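You operate a simulated robot arm through the tools that you are given. There is no shell and no other tool.

Carry out the task below with a simulated robot arm. There is one attempt and no reset: what you move stays moved.

TASK
Shake the M2 mould flat on the shaker, then unclamp it.
Fine: it packs only when clamped; switch off before you unclamp; leave it on the shaker. Set down upright: what you pick out.

The check looks at the end state, three seconds after you hand in, the way a careful person would. Anything else that was tipped, shoved, dropped, spilled or broken makes it a failure.

THE ROBOT
A 7-joint arm with a two-finger gripper, fixed in place. Base frame: the origin is on the floor under the middle of its stand, x ahead of it, y to its left, z up; the work surface is at about z = 850. Readings come in mm, degrees, newtons and seconds.
With the tool pointing down near the work surface it reaches from about 340 to 720 mm from the base axis. Its first joint turns from -66.0 to 66.0 degrees. Payload 2.45 kg.
Tool frame: the origin (TCP) lies between the finger pads and is the grasp point; the fingertips stand 26 mm ahead of it; z points along the fingers, y is the line along which they close. The gripper opens to 96 mm; its body begins 69 mm behind the TCP.
Orientation is that of the tool frame in the base frame, as a unit quaternion [x, y, z, w]. With the fingers straight down and closing along the base's y, the tool's x points along the base's -x, its y along +y and its z along -z.

THE INTERFACE
- The arm moves only by the tool apply_moves. Its argument "targets" is text: rows parted by semicolons, each of 6 numbers parted by spaces: the shift along the tool's x, y, z in units of 40 mm (1.0 is 40 mm), then the turn, a rotation vector about the tool's x, y, z in units of 8 degrees (1.0 is 8 degrees). In form: tx ty tz ax ay az; .... A call has 1 to 20 rows; each row shifts and turns the commanded pose from where the row before left it, along the tool's axes as they then stand. "claw" is the finger opening in m, from 0 to 0.096, set as the call begins (left out, the last holds). A call with a number of a shift or a turn outside -1 to 1 is refused whole. Each row takes 0.2 s and may step no farther than 50 mm and 8.6 degrees from the row before; otherwise, or with a gripper value out of range, the whole call is refused. Where a pose cannot be reached the arm comes as near as it can. A force on the tool above 40 N (or 10 N above the force at the start of the call, whichever is more), or a blocked arm, ends the call early, and 0.2 s more pass. Each finger travels about 50 mm/s and halts on what it meets, pressing with about 42 N; the grip force reading is that of the motor and also rises with nothing between the fingers. The clock runs only during rows and for 0.2 s after the last one: add rows that do not move to give the fingers time. It gives the time, the measured TCP pose, the force on the tool (base axes), the opening and the grip force at its end, in the units of the frame above (readings bear some noise), with the torque about the TCP (base axes, N m) and any sound that the robot's microphone picked up, and new pictures: "views" is both (left out), scene, wrist or none.
- Cameras (640 x 400 px; columns grow to the right, rows downward): "scene" is fixed at [170, -390.6, 1446.7]; the picture's right is [0.74, -0.67, 0.00], its down [-0.31, -0.35, -0.88] and it looks along [0.59, 0.66, -0.47] (base axes); focal length 342 px, centre (320, 200). "wrist" rides on the gripper at [82, 3, -98] in the tool frame; the picture's right is [-0.04, 1.00, 0.00], its down [-0.73, -0.03, -0.68] and it looks along [-0.68, -0.03, 0.73] (tool axes); focal length 256 px, centre (320, 200). There is no depth. A picture from a camera that has moved, and an enlarged one, comes with that camera's place and axes in the base frame and with its lens. The place of the scene camera against the robot may be out by one fixed shift of up to 18 mm in any direction.
- zoom(camera, box): a new picture of the part [left, top, right, bottom] of that camera's present view, enlarged. No time passes.
- close_job(): hands the job in; it is judged then, once.

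Places have to be worked out from the pictures, the camera data and where the tool is seen. Open the gripper and draw the arm clear of the work before you hand the job in, unless the task says otherwise.

The tools are called after "Request:" as name(argument=value, ...) on one line, values as JSON. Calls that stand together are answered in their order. apply_moves: Moves the arm, as the interface text tells. Its arguments: {"type":"object","properties":{"targets":{"type":"string"},"claw":{"type":"number"},"views":{"type":"string","enum":["both","scene","wrist","none"]}},"required":["targets"]} The other tools are called the same way: zoom (camera, box) takes an enlarged picture of a part of a camera's view; close_job () hands the job in.

At the start:

```text
t: 0.0
ee_pos: [464.5, 161.2, 1225.0]
orientation: [0.0, 1.0, 0.001, 0.0]
force: [0.3, 0.1, -0.5]
torque: [0.02, -0.02, 0.02]
finger_gap: 95.8
grasp_force: 0.0
```

scene: 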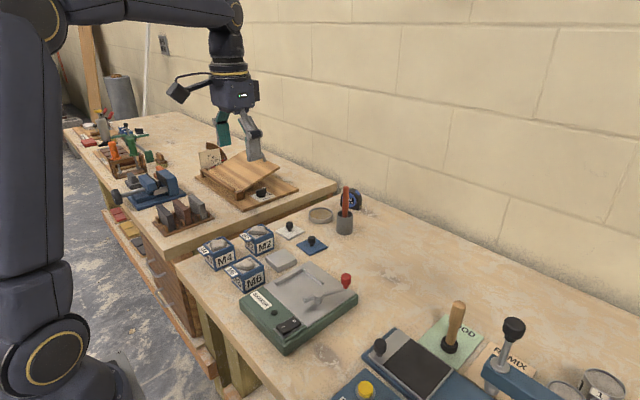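
wrist: 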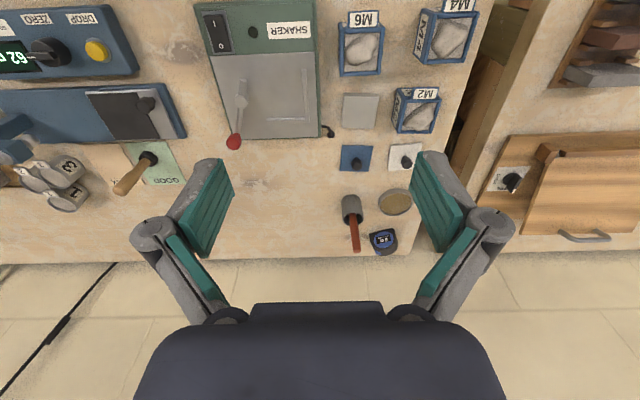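

I start by looking closer at the shaker, the moulds and the small items next to them; no time passes with zooms.

Request:
zoom(camera="scene", box=[180, 200, 380, 360])

Request:
zoom(camera="wrist", box=[180, 0, 480, 180])

```text
2.50 times, centred on (280, 280) of scene
camera zoom: at [170.0, -390.6, 1446.7], right [0.74, -0.67, 0.0], down [-0.31, -0.35, -0.88], along [0.59, 0.66, -0.47], focal length 854 px, centre (420, 0)
```

zoom: 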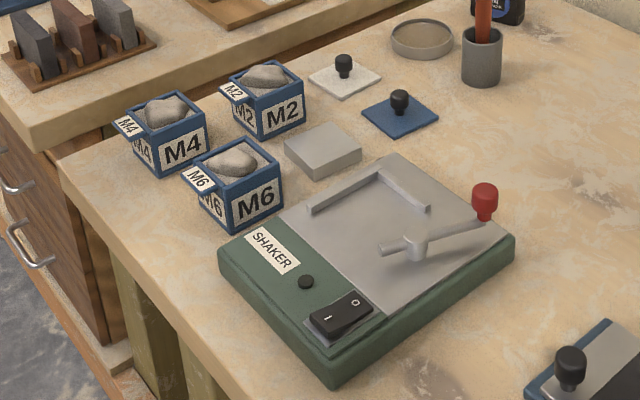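

```text
2.13 times, centred on (330, 90) of wrist
camera zoom: at [383.8, 166.1, 1323.4], right [0.04, 1.0, 0.0], down [0.73, -0.03, 0.68], along [0.68, -0.03, -0.73], focal length 546 px, centre (299, 435)
```

zoom: 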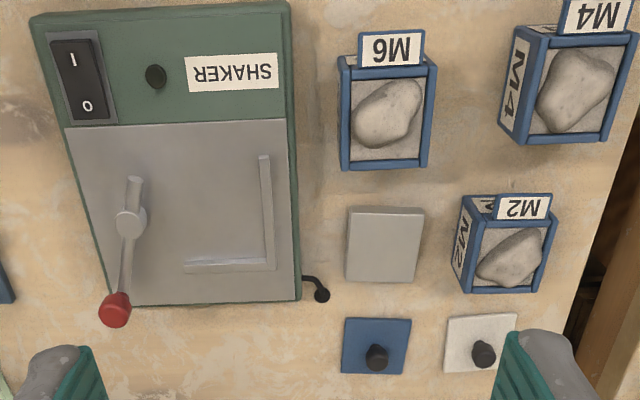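

The zooms show three moulds (M2, M4, M6), a shaker with an L-shaped stop, a clamp lever with a red knob, and a rocker switch. I zoom in harder on the shaker details and on M2.

Request:
zoom(camera="scene", box=[240, 255, 360, 355])

Request:
zoom(camera="scene", box=[190, 210, 310, 300])

Request:
zoom(camera="wrist", box=[370, 60, 450, 180])

Request:
zoom(camera="wrist", box=[190, 0, 340, 160])

```text
4.00 times, centred on (300, 305) of scene
camera zoom: at [170.0, -390.6, 1446.7], right [0.74, -0.67, 0.0], down [-0.31, -0.35, -0.88], along [0.59, 0.66, -0.47], focal length 1367 px, centre (400, -220)
```

zoom: 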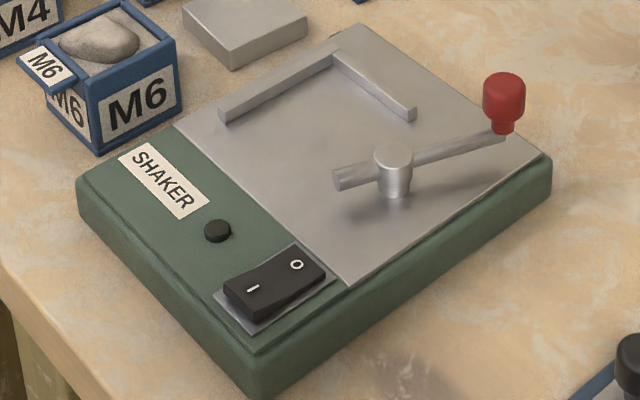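

```text
4.44 times, centred on (250, 255) of scene
camera zoom: at [170.0, -390.6, 1446.7], right [0.74, -0.67, 0.0], down [-0.31, -0.35, -0.88], along [0.59, 0.66, -0.47], focal length 1518 px, centre (631, -44)
```

zoom: 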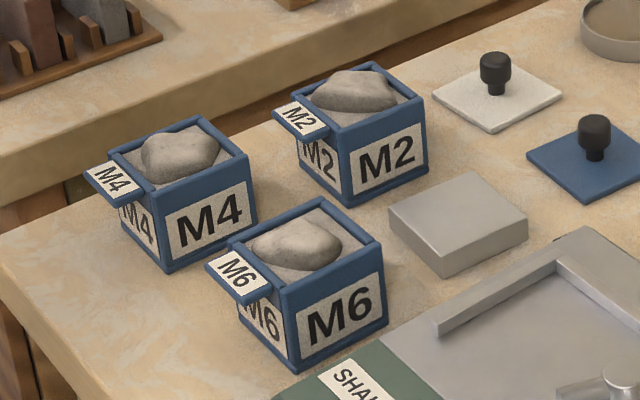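

```text
3.33 times, centred on (410, 120) of wrist
camera zoom: at [383.8, 166.1, 1323.4], right [0.04, 1.0, 0.0], down [0.73, -0.03, 0.68], along [0.68, -0.03, -0.73], focal length 853 px, centre (20, 467)
```

zoom: 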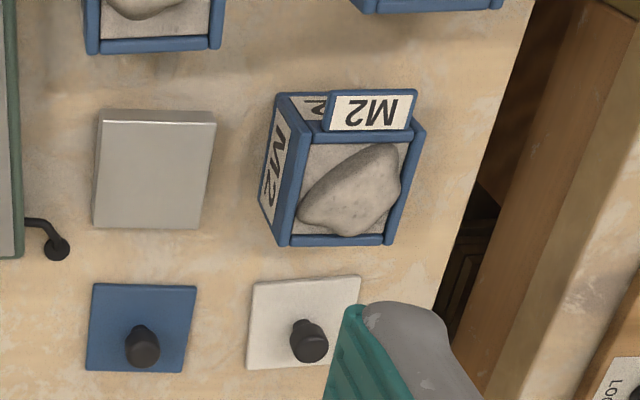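

```text
2.50 times, centred on (265, 80) of wrist
camera zoom: at [383.8, 166.1, 1323.4], right [0.04, 1.0, 0.0], down [0.73, -0.03, 0.68], along [0.68, -0.03, -0.73], focal length 640 px, centre (458, 500)
```

zoom: 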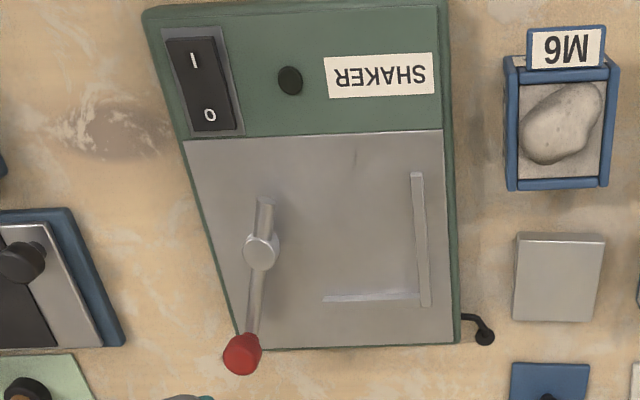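

M2 sits at about (583, 325), top near z 910, with its lip toward the robot. The stop corner of the shaker is near (587, 136, 902). I move lower and nearer to view the shaker in detail.

Request:
apply_moves(targets="0.434 -0.57 0.78 0 0 0; 0.434 -0.57 0.78 0 0 0; 0.434 -0.57 0.78 0 0 0; 0.434 -0.57 0.78 0 0 0; 0 0 0 0 0 0", claw=0.096)

```text
t: 1.2
ee_pos: [394.6, 70.7, 1100.4]
orientation: [-0.001, 1.0, 0.0, 0.001]
force: [0.2, -0.7, 0.2]
torque: [-0.02, -0.01, 0.01]
finger_gap: 96.1
grasp_force: 0.1
camera wrist: at [313.6, 75.4, 1197.2], right [0.04, 1.0, 0.0], down [0.73, -0.03, 0.68], along [0.68, -0.03, -0.73], focal length 256 px, centre (320, 200)
```

scene: 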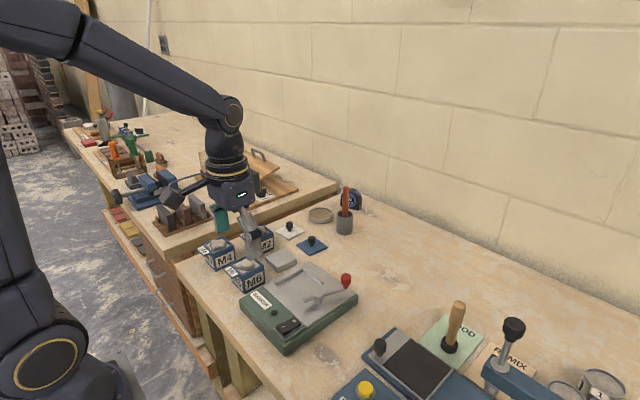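
wrist: 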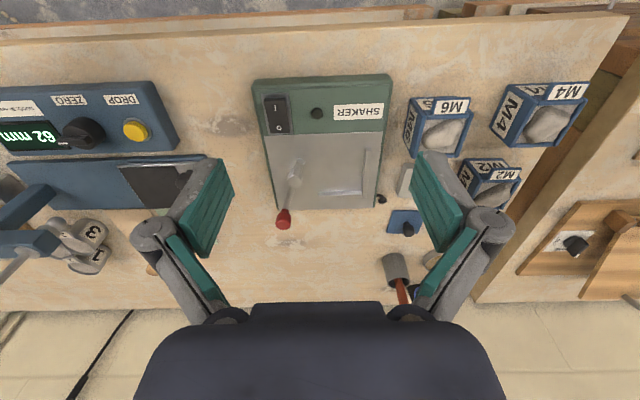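

Request:
zoom(camera="wrist", box=[240, 60, 400, 240])

Request:
zoom(camera="scene", box=[270, 255, 360, 325])

```text
2.22 times, centred on (320, 150) of wrist
camera zoom: at [313.6, 75.4, 1197.2], right [0.04, 1.0, 0.0], down [0.73, -0.03, 0.68], along [0.68, -0.03, -0.73], focal length 569 px, centre (320, 311)
```

zoom: 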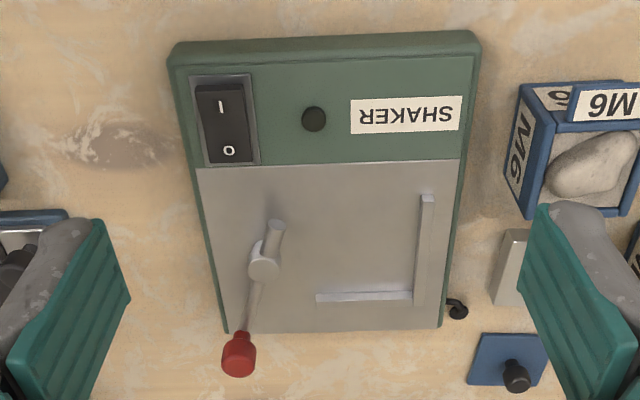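

```text
5.71 times, centred on (315, 290) of scene
camera zoom: at [170.0, -390.7, 1446.7], right [0.74, -0.67, 0.0], down [-0.31, -0.35, -0.88], along [0.59, 0.66, -0.47], focal length 1952 px, centre (349, -314)
```

zoom: 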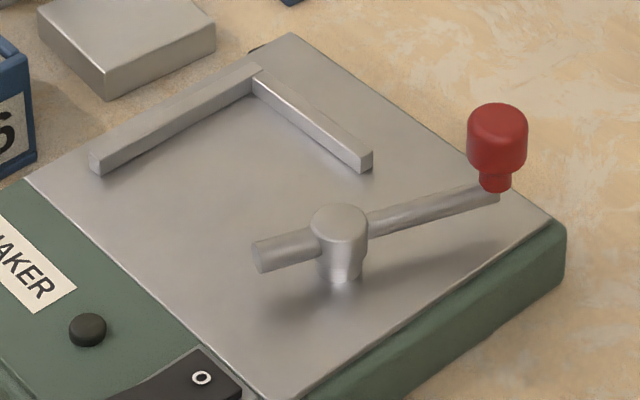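

The fence corner comes out near (588, 136), top about z 897, and the lever pivot near (545, 30). The rocker shows its O side next to the plate. I now move to hover above M2 with the gripper open, well above everything.

Request:
apply_moves(targets="-0.672 0.907 0.286 0 0 0; -0.672 0.907 0.286 0 0 0; -0.672 0.907 0.286 0 0 0; -0.672 0.907 0.286 0 0 0; -0.672 0.907 0.286 0 0 0; -0.672 0.907 0.286 0 0 0; -0.672 0.907 0.286 0 0 0; 0 0 0 0 0 0")

```text
t: 3.0
ee_pos: [583.8, 322.9, 1021.2]
orientation: [0.0, 1.0, 0.0, 0.0]
force: [-0.1, -0.1, 0.1]
torque: [0.01, 0.05, 0.01]
finger_gap: 95.7
grasp_force: 0.0
camera wrist: at [503.1, 327.7, 1118.7], right [0.04, 1.0, 0.0], down [0.73, -0.03, 0.68], along [0.68, -0.03, -0.73], focal length 256 px, centre (320, 200)
```

scene: 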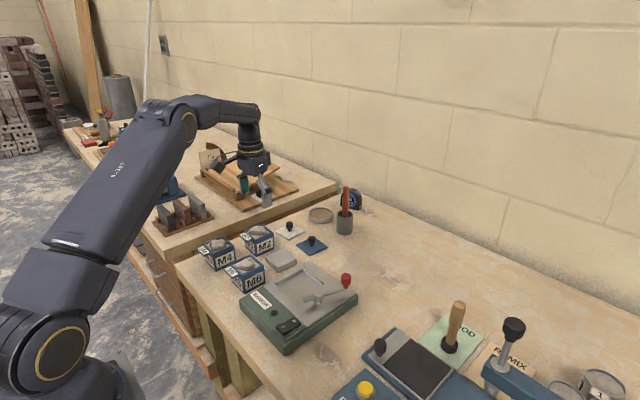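
wrist: 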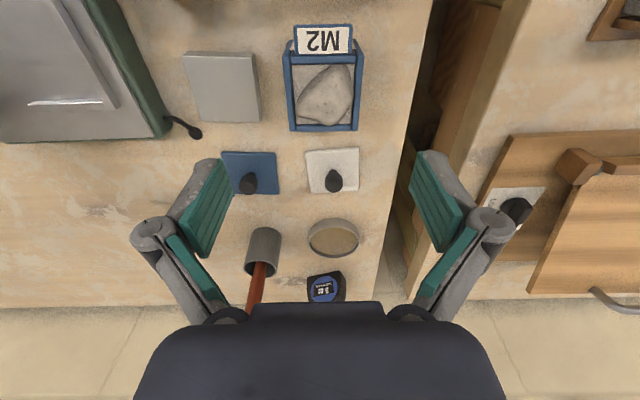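

Request:
zoom(camera="wrist", box=[250, 10, 400, 150])

```text
2.86 times, centred on (325, 80) of wrist
camera zoom: at [503.1, 327.7, 1118.7], right [0.04, 1.0, 0.0], down [0.73, -0.03, 0.68], along [0.68, -0.03, -0.73], focal length 731 px, centre (306, 543)
```

zoom: 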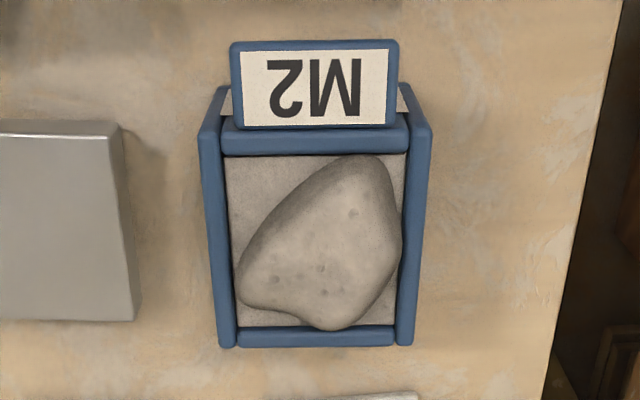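

M2's rim corners give its centre as (583.4, 326.7), about 60 mm square, with yaw about -2°. I set the opening to 82 mm, align, and go down to just above the rim to check.

Request:
apply_moves(targets="0.01 0.095 0.63 0 0 0.25; 0 0 0.63 0 0 0; 0 0 0.63 0 0 0; 0 0 0 0 0 0", claw=0.082)

```text
t: 4.0
ee_pos: [586.2, 326.7, 944.6]
orientation: [0.017, 1.0, 0.0, 0.0]
force: [0.1, 0.5, -1.1]
torque: [-0.02, -0.01, 0.0]
finger_gap: 81.9
grasp_force: 0.1
camera wrist: at [504.5, 334.7, 1042.1], right [0.08, 1.0, 0.0], down [0.73, -0.06, 0.68], along [0.68, -0.05, -0.73], focal length 256 px, centre (320, 200)
```

scene: 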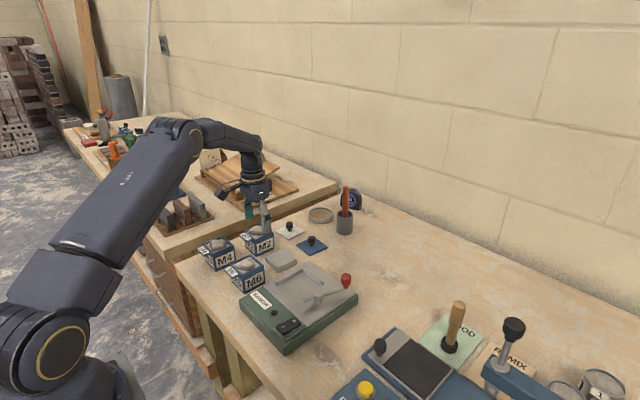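
wrist: 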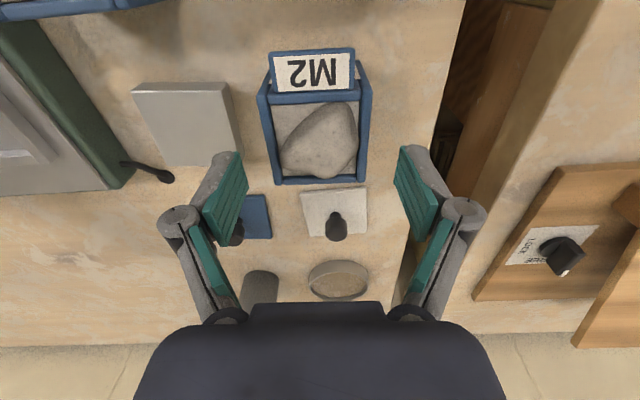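

The mould's centre recomputes to (583, 327), which matches the gripper. I lower to z ≈ 900 with the pads either side of the ±y faces, then close in place.

Request:
apply_moves(targets="0 0 0.556 0 0 0; 0 0 0.556 0 0 0; 0 0 0 0 0 0")

Request:
apply_moves(targets="0 0 0 0 0 0; 0 0 0 0 0 0; 0 0 0 0 0 0; 0 0 0 0 0 0", claw=0.05)

```text
t: 4.8
ee_pos: [585.6, 328.8, 900.8]
orientation: [0.018, 1.0, 0.0, 0.0]
force: [-0.6, -0.9, 0.5]
torque: [-0.04, -0.03, 0.0]
finger_gap: 81.9
grasp_force: 0.1
camera wrist: at [504.3, 336.0, 998.2], right [0.08, 1.0, 0.0], down [0.73, -0.06, 0.68], along [0.68, -0.05, -0.73], focal length 256 px, centre (320, 200)
```

scene: 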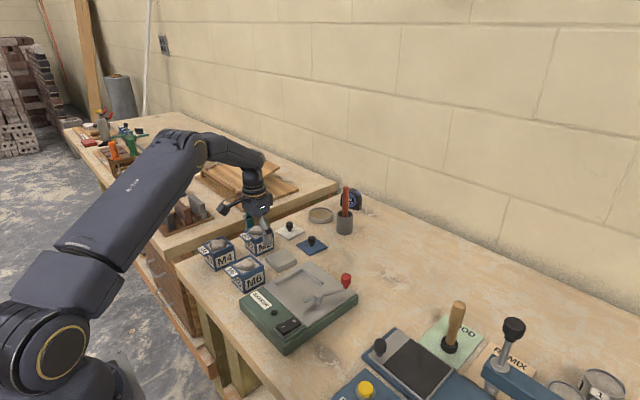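
wrist: 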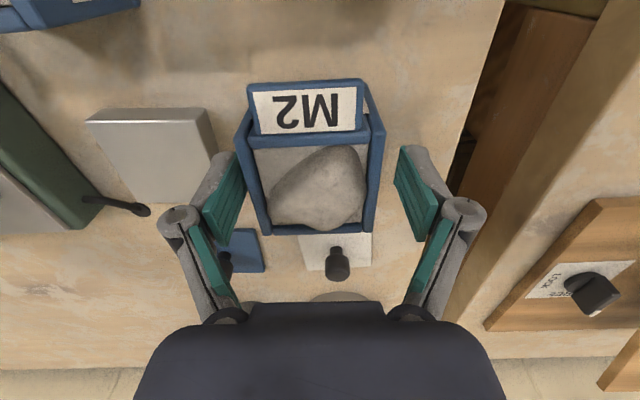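

```text
t: 5.8
ee_pos: [584.7, 328.3, 900.7]
orientation: [0.018, 1.0, 0.0, 0.0]
force: [-0.4, -3.2, 3.3]
torque: [-0.33, 0.05, 0.02]
finger_gap: 61.4
grasp_force: 41.4
camera wrist: at [504.4, 335.7, 998.5], right [0.08, 1.0, 0.0], down [0.73, -0.06, 0.68], along [0.68, -0.05, -0.73], focal length 256 px, centre (320, 200)
```

scene: 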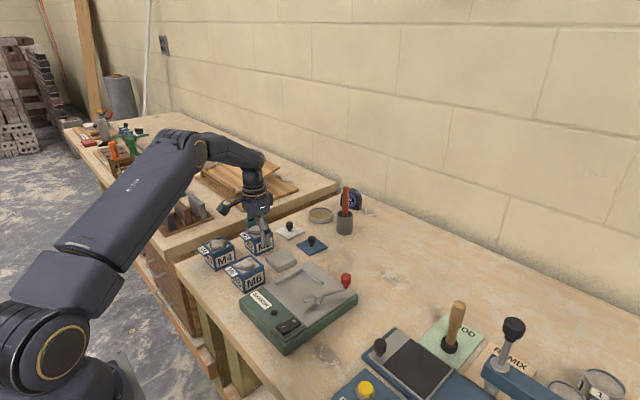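
wrist: 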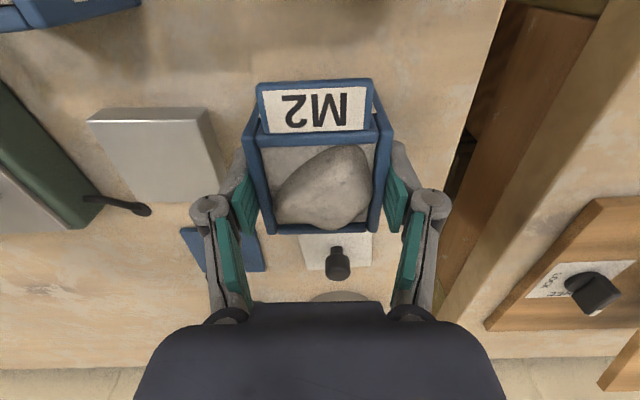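

The fingers stopped at 61 mm with full grip force, so M2 is held. I lift it straight up 100 mm and check the hold.

Request:
apply_moves(targets="0 0 -0.4 0 0 0; 0 0 -0.7 0 0 0; 0 0 -0.7 0 0 0; 0 0 -0.7 0 0 0; 0 0 0 0 0 0")

```text
t: 7.0
ee_pos: [583.9, 327.1, 1002.0]
orientation: [0.017, 1.0, 0.0, 0.0]
force: [0.5, -0.2, -2.8]
torque: [0.0, 0.0, 0.0]
finger_gap: 61.4
grasp_force: 42.0
camera wrist: at [502.7, 335.7, 1099.8], right [0.08, 1.0, 0.0], down [0.73, -0.06, 0.68], along [0.68, -0.05, -0.73], focal length 256 px, centre (320, 200)
```

scene: 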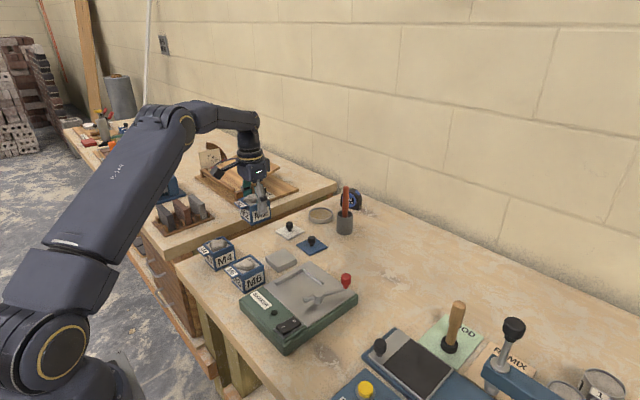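
wrist: 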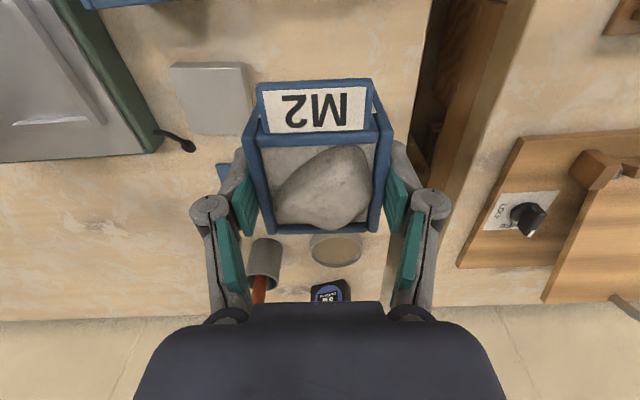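

M2 is held level, and the load is about 0.3 kg. The wrist view now shows the fence corner from a new place, so I zoom on it and the lever to fix their positions.

Request:
zoom(camera="wrist", box=[0, 0, 200, 170])

```text
2.35 times, centred on (100, 85) of wrist
camera zoom: at [502.7, 335.7, 1099.8], right [0.08, 1.0, 0.0], down [0.73, -0.06, 0.68], along [0.68, -0.05, -0.73], focal length 602 px, centre (838, 471)
```

zoom: 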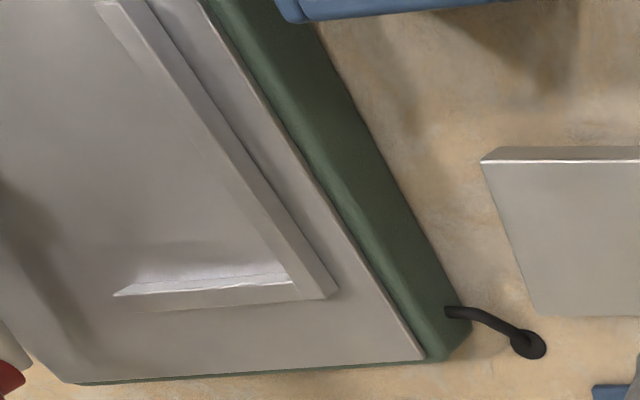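

From three views the fence inner corner is at about (585.5, 130) with its top at z ≈ 891. The plate is at z ≈ 882 and the lever pivot at about (546, 28). I turn the mould back to square and carry it to (551, 95), still high.

Request:
apply_moves(targets="0 0 0 0 0 -0.25; 0.07 -0.5 0 0 0 0; 0.14 -0.97 0 0 0 0; 0.14 -0.97 0 0 0 0; 0.14 -0.97 0 0 0 0; 0.14 -0.97 0 0 0 0; 0.14 -0.97 0 0 0 0; 0.07 -0.467 0 0 0 0; 0 0 0 0 0 0")

```text
t: 9.0
ee_pos: [551.3, 94.4, 1001.6]
orientation: [0.0, 1.0, 0.0, 0.0]
force: [0.5, 0.7, -3.0]
torque: [-0.01, 0.01, 0.02]
finger_gap: 61.8
grasp_force: 41.7
camera wrist: at [469.4, 99.3, 1100.0], right [0.04, 1.0, 0.0], down [0.73, -0.03, 0.68], along [0.68, -0.03, -0.73], focal length 256 px, centre (320, 200)
```

scene: 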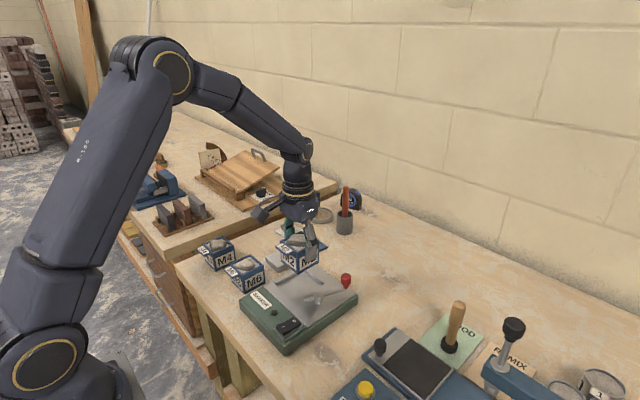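
wrist: 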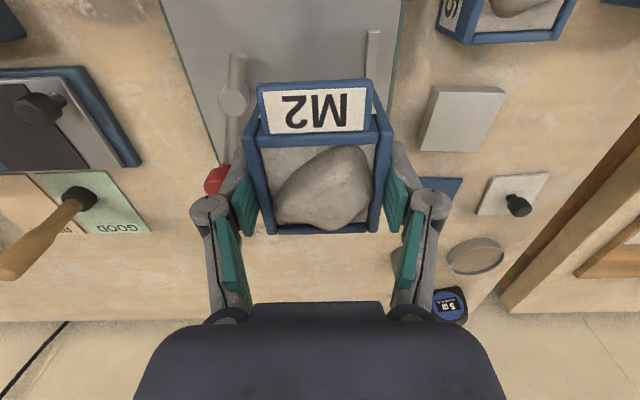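

The new view confirms the pivot at (544, 30), the knob near (599, 7), and the fence's inner face at y ≈ 130. I lower until the mould's bottom is about 7 mm above the plate, then check from the scene camera.

Request:
apply_moves(targets="0 0 0.5 0 0 0; 0 0 0.5 0 0 0; 0 0 0.5 0 0 0; 0 0 0 0 0 0")

Request:
zoom(camera="scene", box=[240, 220, 370, 330])

```text
t: 10.0
ee_pos: [550.8, 93.0, 940.7]
orientation: [0.001, 1.0, 0.001, 0.0]
force: [0.3, 0.1, -3.8]
torque: [-0.02, -0.04, -0.01]
finger_gap: 61.5
grasp_force: 42.1
camera wrist: at [469.7, 99.4, 1038.9], right [0.04, 1.0, 0.0], down [0.73, -0.03, 0.68], along [0.68, -0.03, -0.73], focal length 256 px, centre (320, 200)
```

scene: 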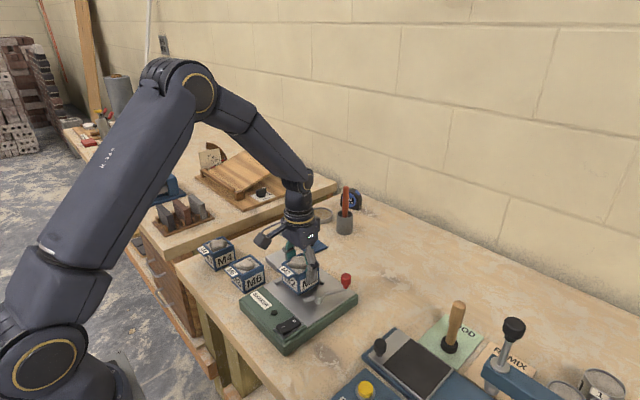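
wrist: 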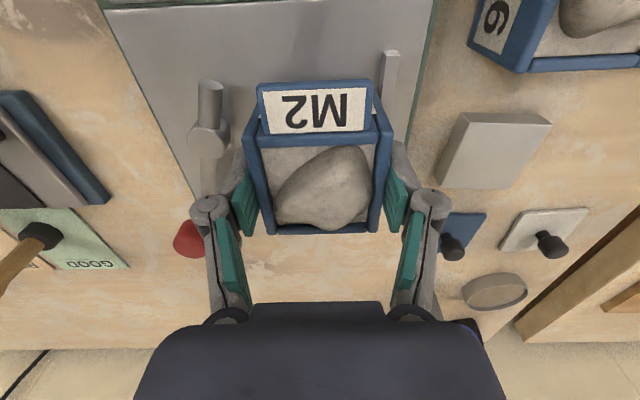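

```text
3.64 times, centred on (305, 275) of scene
camera zoom: at [170.1, -390.6, 1446.7], right [0.74, -0.67, 0.0], down [-0.31, -0.35, -0.88], along [0.59, 0.66, -0.47], focal length 1242 px, centre (374, -73)
```

zoom: 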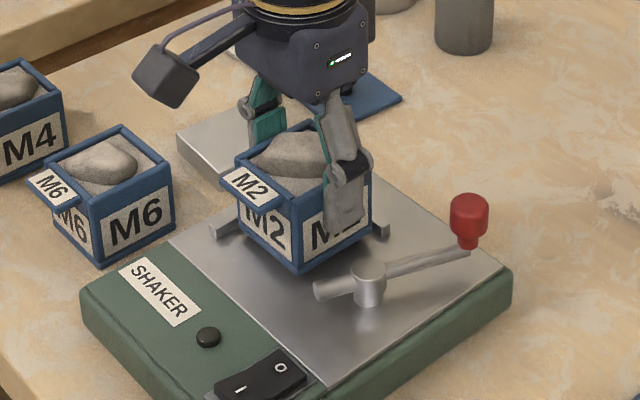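

Both fence ends show either side of the mould, and the lever is well clear of the fingers. I lower in small steps to feel for the plate.

Request:
apply_moves(targets="0 0 0.05 0 0 0; 0 0 0.05 0 0 0; 0 0 0.05 0 0 0; 0 0 0 0 0 0", views="none")

```text
t: 11.0
ee_pos: [550.3, 94.6, 935.2]
orientation: [0.0, 1.0, 0.0, 0.0]
force: [-3.7, -0.2, 7.6]
torque: [-0.31, 0.19, -0.05]
finger_gap: 61.5
grasp_force: 42.0
```

Contact came at z ≈ 935 with about 11 N, so the mould's bottom is on the plate. I ease off slightly and slide in small steps toward the +x stop.

Request:
apply_moves(targets="0 0 -0.02 0 0 0; -0.03 0 0 0 0 0; -0.03 0 0 0 0 0; -0.03 0 0 0 0 0; 0 0 0 0 0 0", views="none")

```text
t: 12.2
ee_pos: [553.7, 96.0, 935.5]
orientation: [0.0, 1.0, 0.0, 0.0]
force: [0.7, -0.6, -4.0]
torque: [-0.01, -0.01, 0.01]
finger_gap: 61.5
grasp_force: 42.5
```

It is just off the plate now and no side contact has been felt. I keep stepping toward +x in 1 mm steps.

Request:
apply_moves(targets="-0.025 0 0 0 0 0; -0.025 0 0 0 0 0; -0.025 0 0 0 0 0; 0 0 0 0 0 0")

Request:
zoom(camera="scene", box=[270, 240, 350, 310])

```text
t: 13.2
ee_pos: [555.9, 94.6, 935.9]
orientation: [0.0, 1.0, 0.0, -0.001]
force: [-9.1, -2.0, -0.8]
torque: [-0.03, 0.28, -0.2]
finger_gap: 61.3
grasp_force: 42.4
camera wrist: at [474.2, 99.9, 1033.9], right [0.04, 1.0, 0.0], down [0.74, -0.03, 0.68], along [0.68, -0.03, -0.74], focal length 256 px, centre (320, 200)
```

scene: 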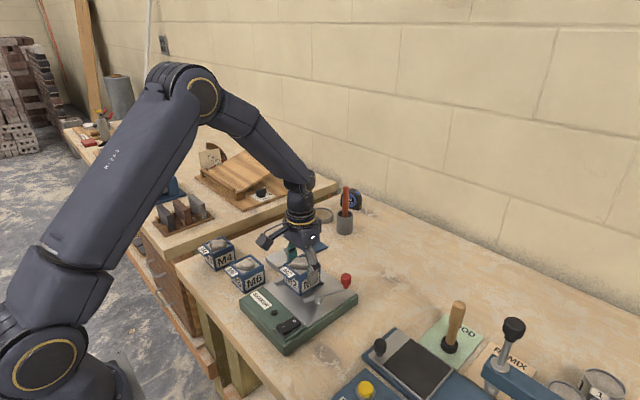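
wrist: 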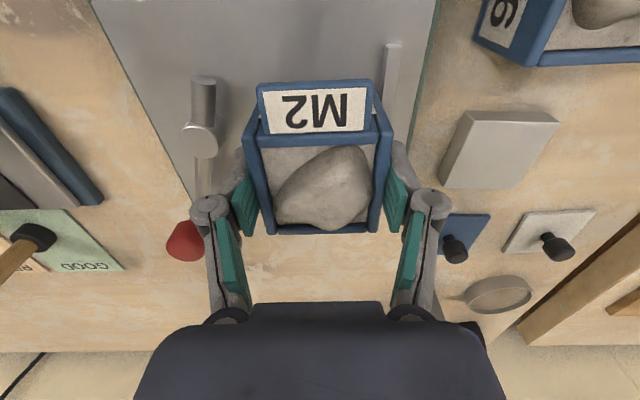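

```text
5.71 times, centred on (310, 275) of scene
camera zoom: at [169.8, -390.7, 1446.7], right [0.74, -0.67, 0.0], down [-0.31, -0.35, -0.88], along [0.59, 0.66, -0.47], focal length 1952 px, centre (377, -229)
```

zoom: 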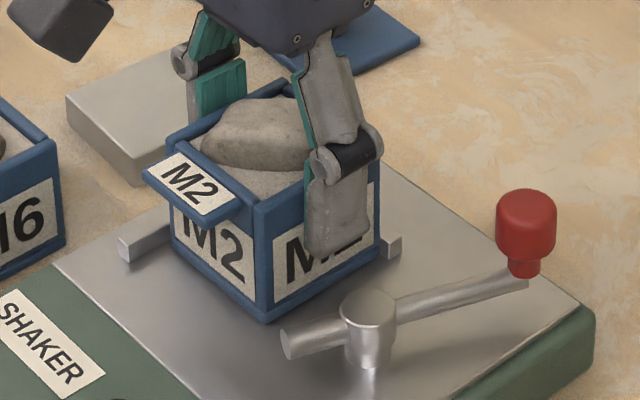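

The +x stop is touched at TCP x ≈ 556 (9 N). I back off 0.6 mm and step toward the +y stop.

Request:
apply_moves(targets="0.015 0 0 0 0 0; 0 0.025 0 0 0 0; 0 0.025 0 0 0 0; 0 0.025 0 0 0 0; 0 0 0 0 0 0", views="none")

```text
t: 14.4
ee_pos: [555.2, 99.7, 936.8]
orientation: [0.0, 1.0, 0.0, -0.001]
force: [-7.6, -2.1, -5.1]
torque: [-0.08, 0.36, -0.11]
finger_gap: 61.6
grasp_force: 42.2
```

There is no +y contact yet and some pressure remains on +x. I ease x a touch more and continue stepping in y.

Request:
apply_moves(targets="0.015 0.02 0 0 0 0; 0 0.02 0 0 0 0; 0 0 0 0 0 0", views="none")

```text
t: 15.2
ee_pos: [555.0, 98.9, 936.8]
orientation: [0.0, 1.0, -0.001, 0.0]
force: [-10.1, -7.8, 1.4]
torque: [-0.27, 0.32, 0.12]
finger_gap: 61.5
grasp_force: 42.3
```

Both stops are now touched (Fx -10, Fy -8). I relax both by about 0.5 mm and lower onto the plate.

Request:
apply_moves(targets="0.015 -0.015 0 0 0 0; 0 0 0.025 0 0 0; 0 0 0.025 0 0 0; 0 0 0 0 0 0", views="none")

```text
t: 16.2
ee_pos: [556.5, 97.9, 936.6]
orientation: [0.0, 1.0, 0.0, 0.001]
force: [-3.1, -7.9, 23.2]
torque: [-0.31, 0.81, 0.11]
finger_gap: 61.1
grasp_force: 41.5
```

It presses on the plate at the same height as before, so it is fully seated. I ease the pressure and open the fingers a little to let go.

Request:
apply_moves(targets="0 0 -0.02 0 0 0; 0 0 0 0 0 0", views="none")

Request:
apply_moves(targets="0 0 0 0 0 0; 0 0 0 0 0 0; 0 0 0 0 0 0", claw=0.072)

Request:
zoom(camera="scene", box=[270, 240, 350, 310])

```text
t: 16.8
ee_pos: [555.9, 99.0, 936.4]
orientation: [0.0, 1.0, 0.0, 0.002]
force: [5.4, -6.9, 19.2]
torque: [-0.23, 0.42, 0.01]
finger_gap: 61.7
grasp_force: 42.1
```

```text
t: 17.6
ee_pos: [553.3, 99.6, 935.0]
orientation: [0.0, 1.0, 0.0, 0.0]
force: [0.9, 0.2, -0.6]
torque: [-0.02, 0.03, 0.01]
finger_gap: 71.9
grasp_force: 0.0
camera wrist: at [472.5, 103.9, 1032.6], right [0.04, 1.0, 0.0], down [0.73, -0.03, 0.68], along [0.68, -0.03, -0.73], focal length 256 px, centre (320, 200)
```

scene: 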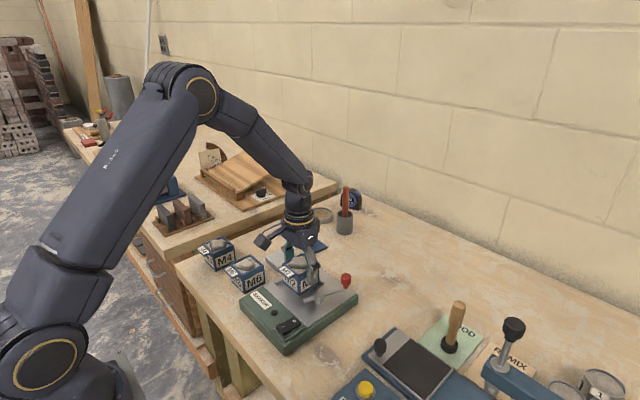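
wrist: 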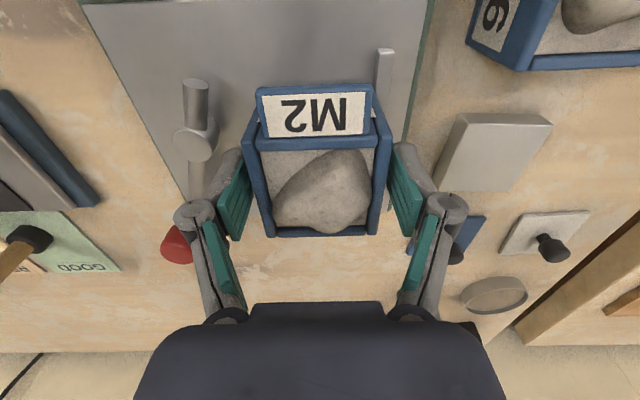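

```text
5.71 times, centred on (310, 275) of scene
camera zoom: at [170.0, -390.6, 1446.7], right [0.74, -0.67, 0.0], down [-0.31, -0.35, -0.88], along [0.59, 0.66, -0.47], focal length 1952 px, centre (377, -229)
```

zoom: 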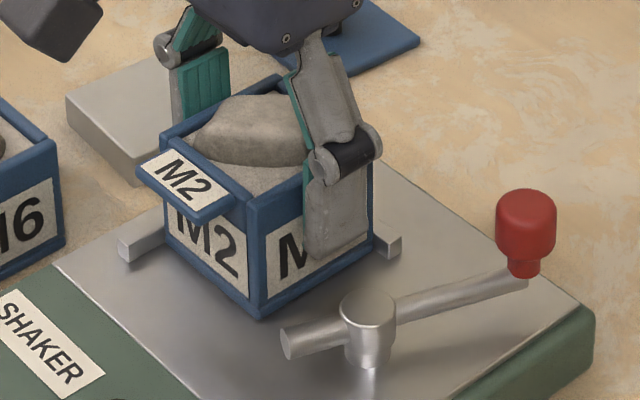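

The mould is free and stands flat in the corner. I go straight up to clear it and look again.

Request:
apply_moves(targets="0 0 -0.4 0 0 0; 0 0 -0.7 0 0 0; 0 0 -0.9 0 0 0; 0 0 -0.9 0 0 0; 0 0 -0.6 0 0 0; 0 0 0 0 0 0")

Request:
zoom(camera="scene", box=[250, 240, 360, 330])

Request:
zoom(camera="wrist", box=[200, 0, 440, 180])

```text
t: 19.0
ee_pos: [555.5, 97.9, 1076.6]
orientation: [0.0, 1.0, 0.0, 0.0]
force: [-0.5, 0.8, 0.5]
torque: [0.02, -0.02, 0.03]
finger_gap: 72.0
grasp_force: 0.1
camera wrist: at [473.7, 103.2, 1173.9], right [0.04, 1.0, 0.0], down [0.73, -0.03, 0.68], along [0.68, -0.03, -0.73], focal length 256 px, centre (320, 200)
```

scene: 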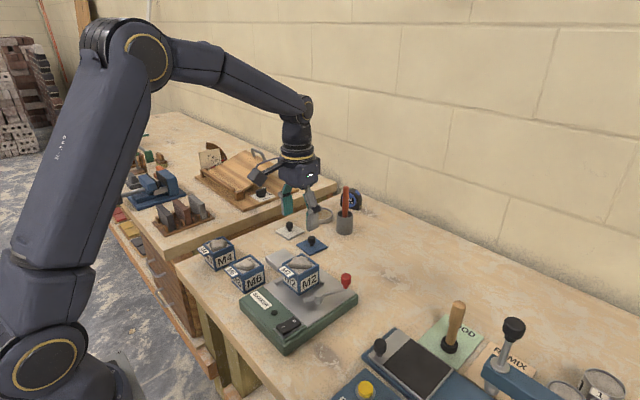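
wrist: 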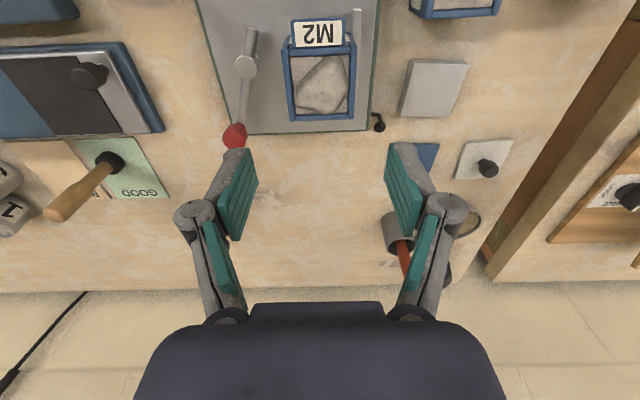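

```text
4.44 times, centred on (305, 285) of scene
camera zoom: at [170.0, -390.6, 1446.7], right [0.74, -0.67, 0.0], down [-0.31, -0.35, -0.88], along [0.59, 0.66, -0.47], focal length 1518 px, centre (387, -178)
```

zoom: 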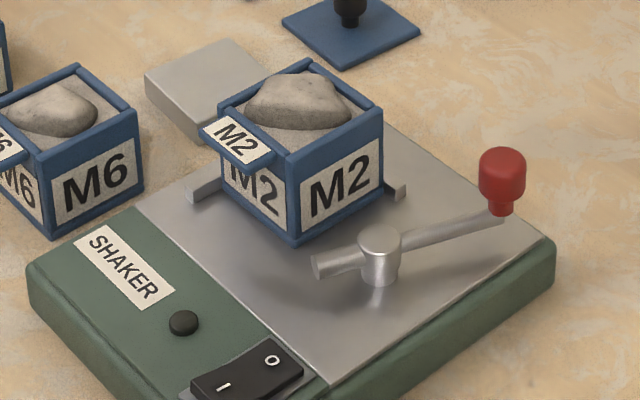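

```text
2.22 times, centred on (320, 90) of wrist
camera zoom: at [473.7, 103.2, 1173.9], right [0.04, 1.0, 0.0], down [0.73, -0.03, 0.68], along [0.68, -0.03, -0.73], focal length 569 px, centre (320, 444)
```

zoom: 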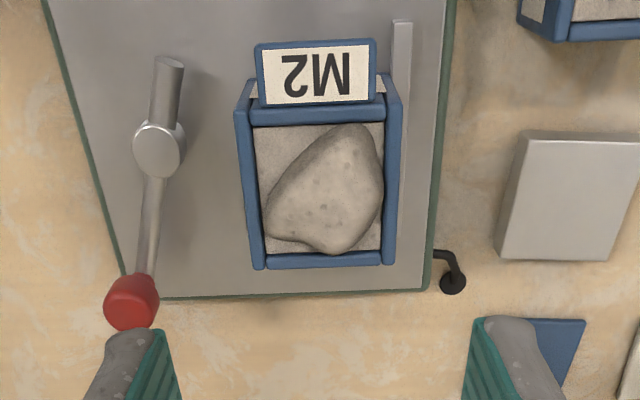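

M2 sits flush in the corner (x 525–586, y 71–131). The lever knob is at about (604, 7, 928), 63 mm from the pivot at (546, 29). Swinging it clockwise brings the nose toward the mould, so I move above the knob and turn the gripper about 56° so the fingers can straddle it across its path.

Request:
apply_moves(targets="-0.4125 -0.7667 0.5 0 0 0; -0.4125 -0.7667 0.5 0 0 0; -0.4125 -0.7667 0.5 0 0 0; 0 0 0 0 0 1; 0 0 0 0 0 1; 0 0 0 0 0 1; 0 0 0 0 0 1; 0 0 0 0 0 1; 0 0 0 0 0 1; 0 0 0 0 0 1; 0 0 0 0 0 0", claw=0.05)

Request:
zoom(camera="wrist", box=[200, 40, 440, 240])

```text
t: 21.4
ee_pos: [604.2, 7.4, 1015.3]
orientation: [0.47, 0.883, 0.0, 0.0]
force: [0.7, 0.5, -0.3]
torque: [0.04, 0.06, -0.02]
finger_gap: 50.2
grasp_force: 0.2
camera wrist: at [561.8, 78.4, 1112.8], right [0.85, 0.52, 0.0], down [0.38, -0.63, 0.68], along [0.36, -0.58, -0.73], focal length 256 px, centre (320, 200)
```

scene: 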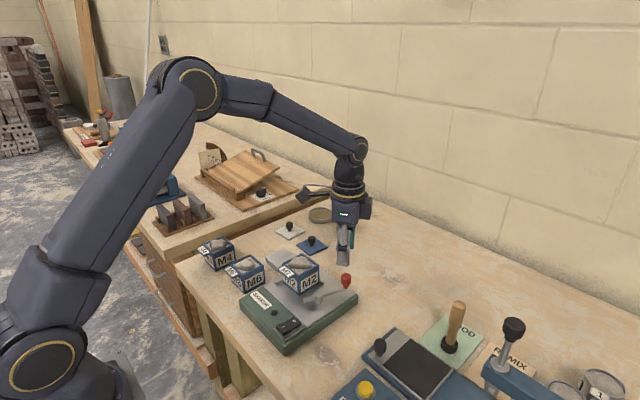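
wrist: 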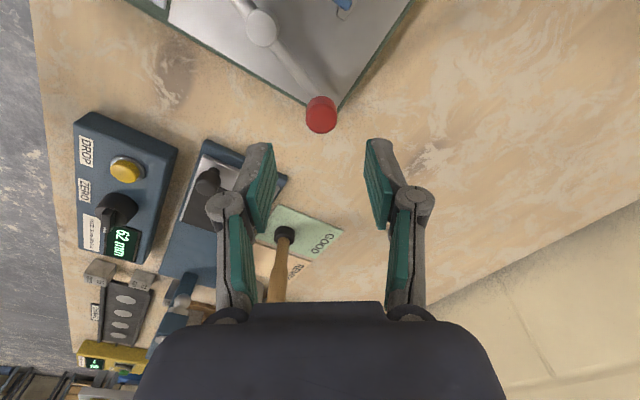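

```text
2.00 times, centred on (320, 140) of wrist
camera zoom: at [561.8, 78.4, 1112.8], right [0.85, 0.52, 0.0], down [0.38, -0.63, 0.68], along [0.36, -0.58, -0.73], focal length 512 px, centre (320, 320)
```

zoom: 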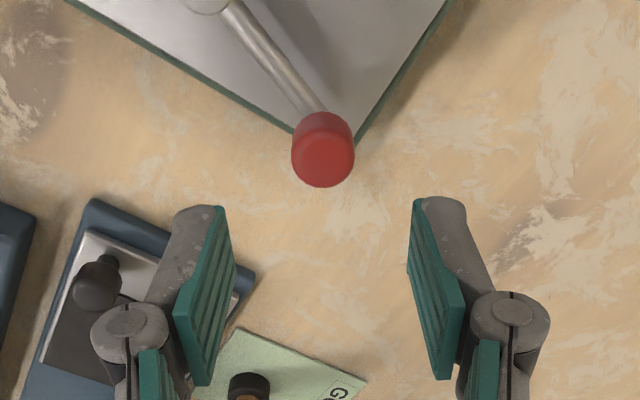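

The knob shows midway between the fingers at about (606.5, 7), within 2 mm of the tool axis. I lower so the pads straddle it with the tips just above the lever rod.

Request:
apply_moves(targets="-0.042 0.0375 0.64 0 0 0; 0 0 0.64 0 0 0; 0 0 0.6 0 0 0; 0 0 0 0 0 0")

Request:
zoom(camera="scene", box=[270, 220, 390, 320])

Request:
zoom(camera="wrist", box=[200, 40, 440, 240])

```text
t: 22.4
ee_pos: [607.3, 6.8, 940.1]
orientation: [0.47, 0.883, 0.0, 0.0]
force: [-0.5, 0.1, 0.7]
torque: [-0.01, 0.0, -0.02]
finger_gap: 49.9
grasp_force: 0.1
camera wrist: at [564.4, 76.8, 1037.9], right [0.85, 0.53, 0.0], down [0.39, -0.62, 0.68], along [0.36, -0.58, -0.73], focal length 256 px, centre (320, 200)
```

scene: 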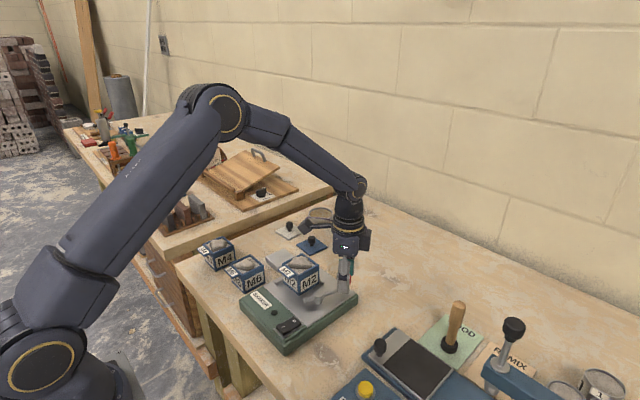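
wrist: 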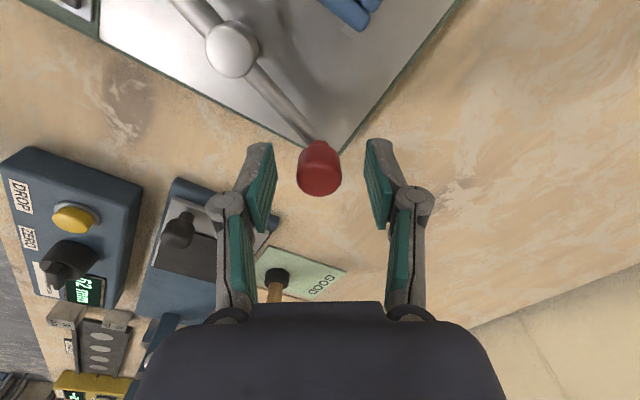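

```text
4.00 times, centred on (330, 270) of scene
camera zoom: at [170.0, -390.6, 1446.7], right [0.74, -0.67, 0.0], down [-0.31, -0.35, -0.88], along [0.59, 0.66, -0.47], focal length 1367 px, centre (280, -80)
```

zoom: 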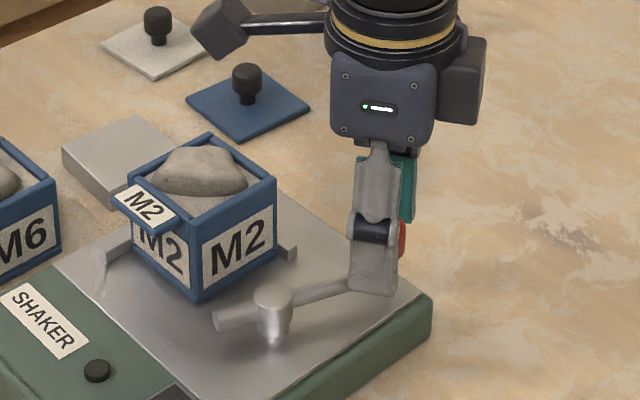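

```text
2.00 times, centred on (320, 140) of wrist
camera zoom: at [564.4, 76.8, 1037.9], right [0.85, 0.53, 0.0], down [0.39, -0.62, 0.68], along [0.36, -0.58, -0.73], focal length 512 px, centre (320, 320)
```

zoom: 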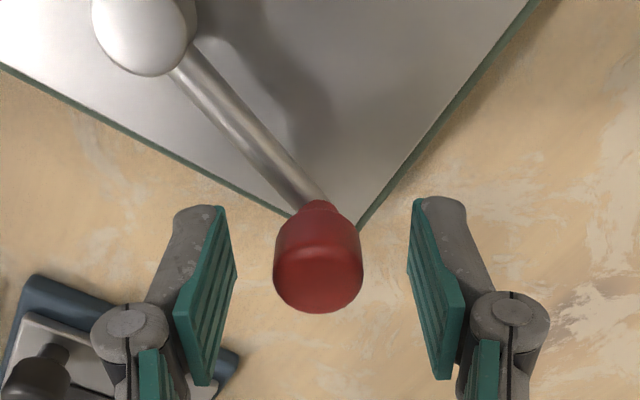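

The knob is centred in the cage to within about 1 mm. I narrow the fingers to 31 mm and move along the first half of the arc about the pivot, clockwise.

Request:
apply_moves(targets="0 0 0 0 0 0; 0 0 0 0 0 0; -0.1167 -0.1905 0 0 0 0; -0.0891 -0.2045 0 0 0 0; -0.0597 -0.2151 0 0 0 0; -0.0292 -0.2214 0 0 0 0; 0 0 0 0 0 0", claw=0.031)

Request:
zoom(camera="scene", box=[270, 220, 390, 320])

```text
t: 24.0
ee_pos: [586.7, -21.5, 940.3]
orientation: [0.47, 0.883, -0.001, 0.0]
force: [0.4, 0.5, 0.1]
torque: [0.04, 0.01, -0.02]
finger_gap: 31.0
grasp_force: 0.3
camera wrist: at [543.3, 48.7, 1037.3], right [0.85, 0.52, 0.0], down [0.39, -0.62, 0.68], along [0.36, -0.58, -0.73], focal length 256 px, centre (320, 200)
```

scene: 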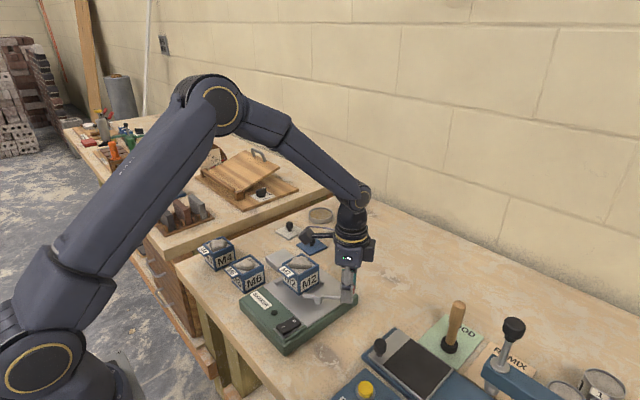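
wrist: 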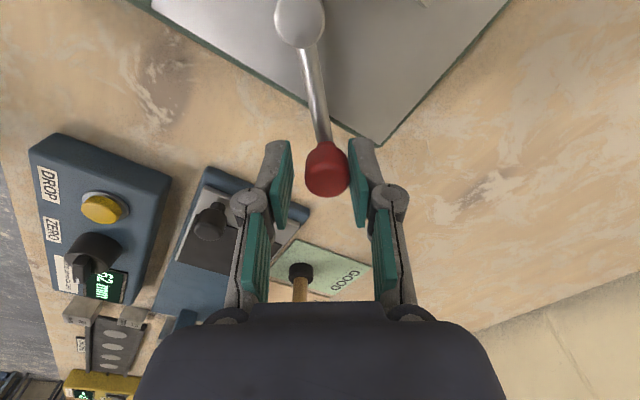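

```text
4.00 times, centred on (330, 270) of scene
camera zoom: at [170.0, -390.6, 1446.7], right [0.74, -0.67, 0.0], down [-0.31, -0.35, -0.88], along [0.59, 0.66, -0.47], focal length 1367 px, centre (280, -80)
```

zoom: 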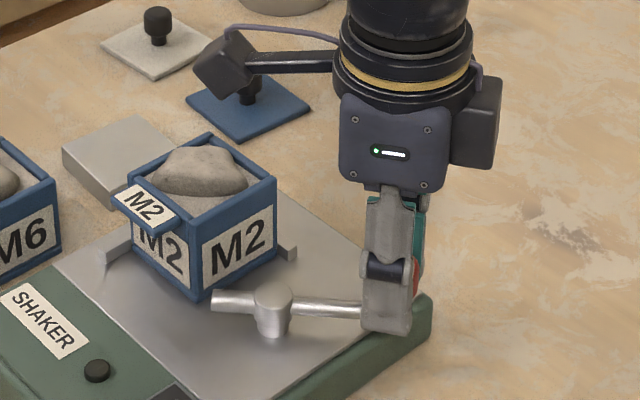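

The lever turns freely and the nose swings toward M2. I follow the next part of the arc.

Request:
apply_moves(targets="0.002 -0.2233 0 0 0 0; 0.0329 -0.2205 0 0 0 0; 0.0635 -0.214 0 0 0 0; 0 0 0 0 0 0")

Request:
zoom(camera="scene", box=[270, 220, 390, 320])

Request:
zoom(camera="wrist", box=[200, 0, 440, 240])

```text
t: 25.0
ee_pos: [559.8, -35.2, 938.2]
orientation: [0.469, 0.883, 0.0, 0.0]
force: [0.7, -0.1, 0.3]
torque: [-0.03, -0.01, 0.02]
finger_gap: 31.1
grasp_force: 0.0
camera wrist: at [518.4, 37.1, 1037.4], right [0.85, 0.53, 0.0], down [0.39, -0.62, 0.68], along [0.36, -0.58, -0.73], focal length 256 px, centre (320, 200)
```

scene: 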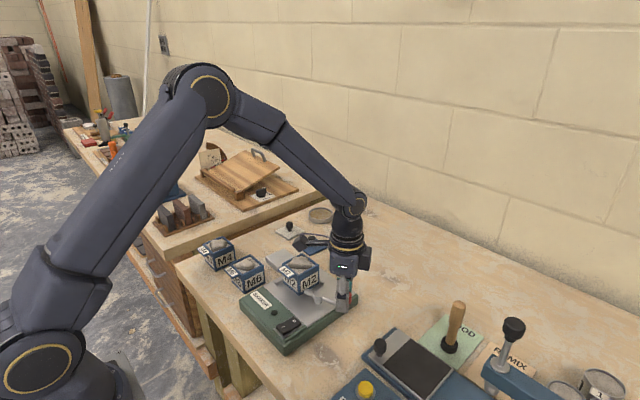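
wrist: 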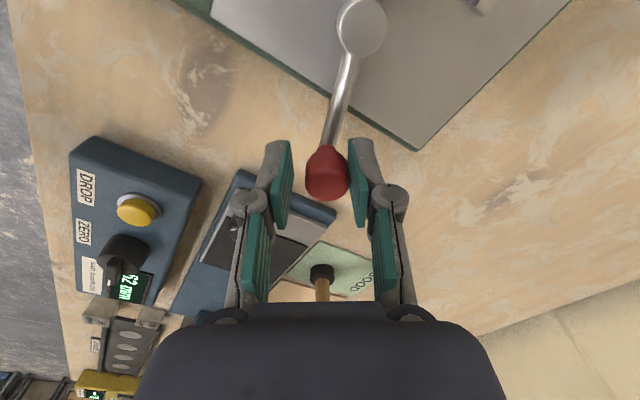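

```text
4.00 times, centred on (330, 270) of scene
camera zoom: at [170.0, -390.6, 1446.7], right [0.74, -0.67, 0.0], down [-0.31, -0.35, -0.88], along [0.59, 0.66, -0.47], focal length 1367 px, centre (280, -80)
```

zoom: 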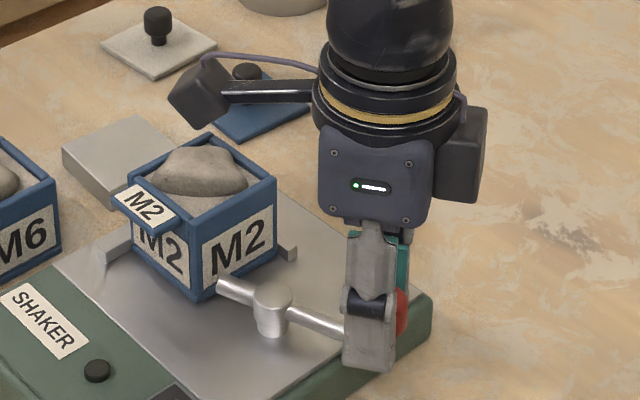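

```text
1.67 times, centred on (320, 120) of wrist
camera zoom: at [518.4, 37.1, 1037.4], right [0.85, 0.53, 0.0], down [0.39, -0.62, 0.68], along [0.36, -0.58, -0.73], focal length 427 px, centre (320, 333)
```

zoom: 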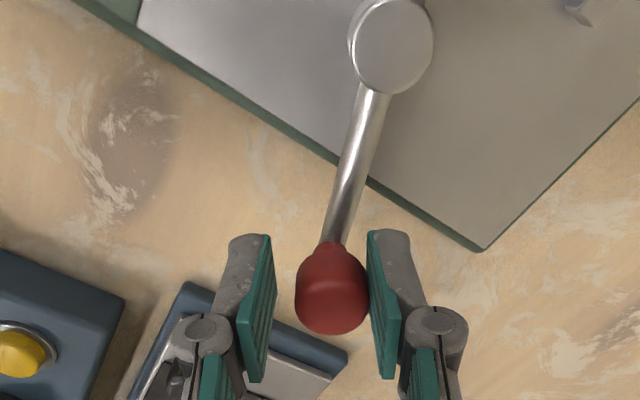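

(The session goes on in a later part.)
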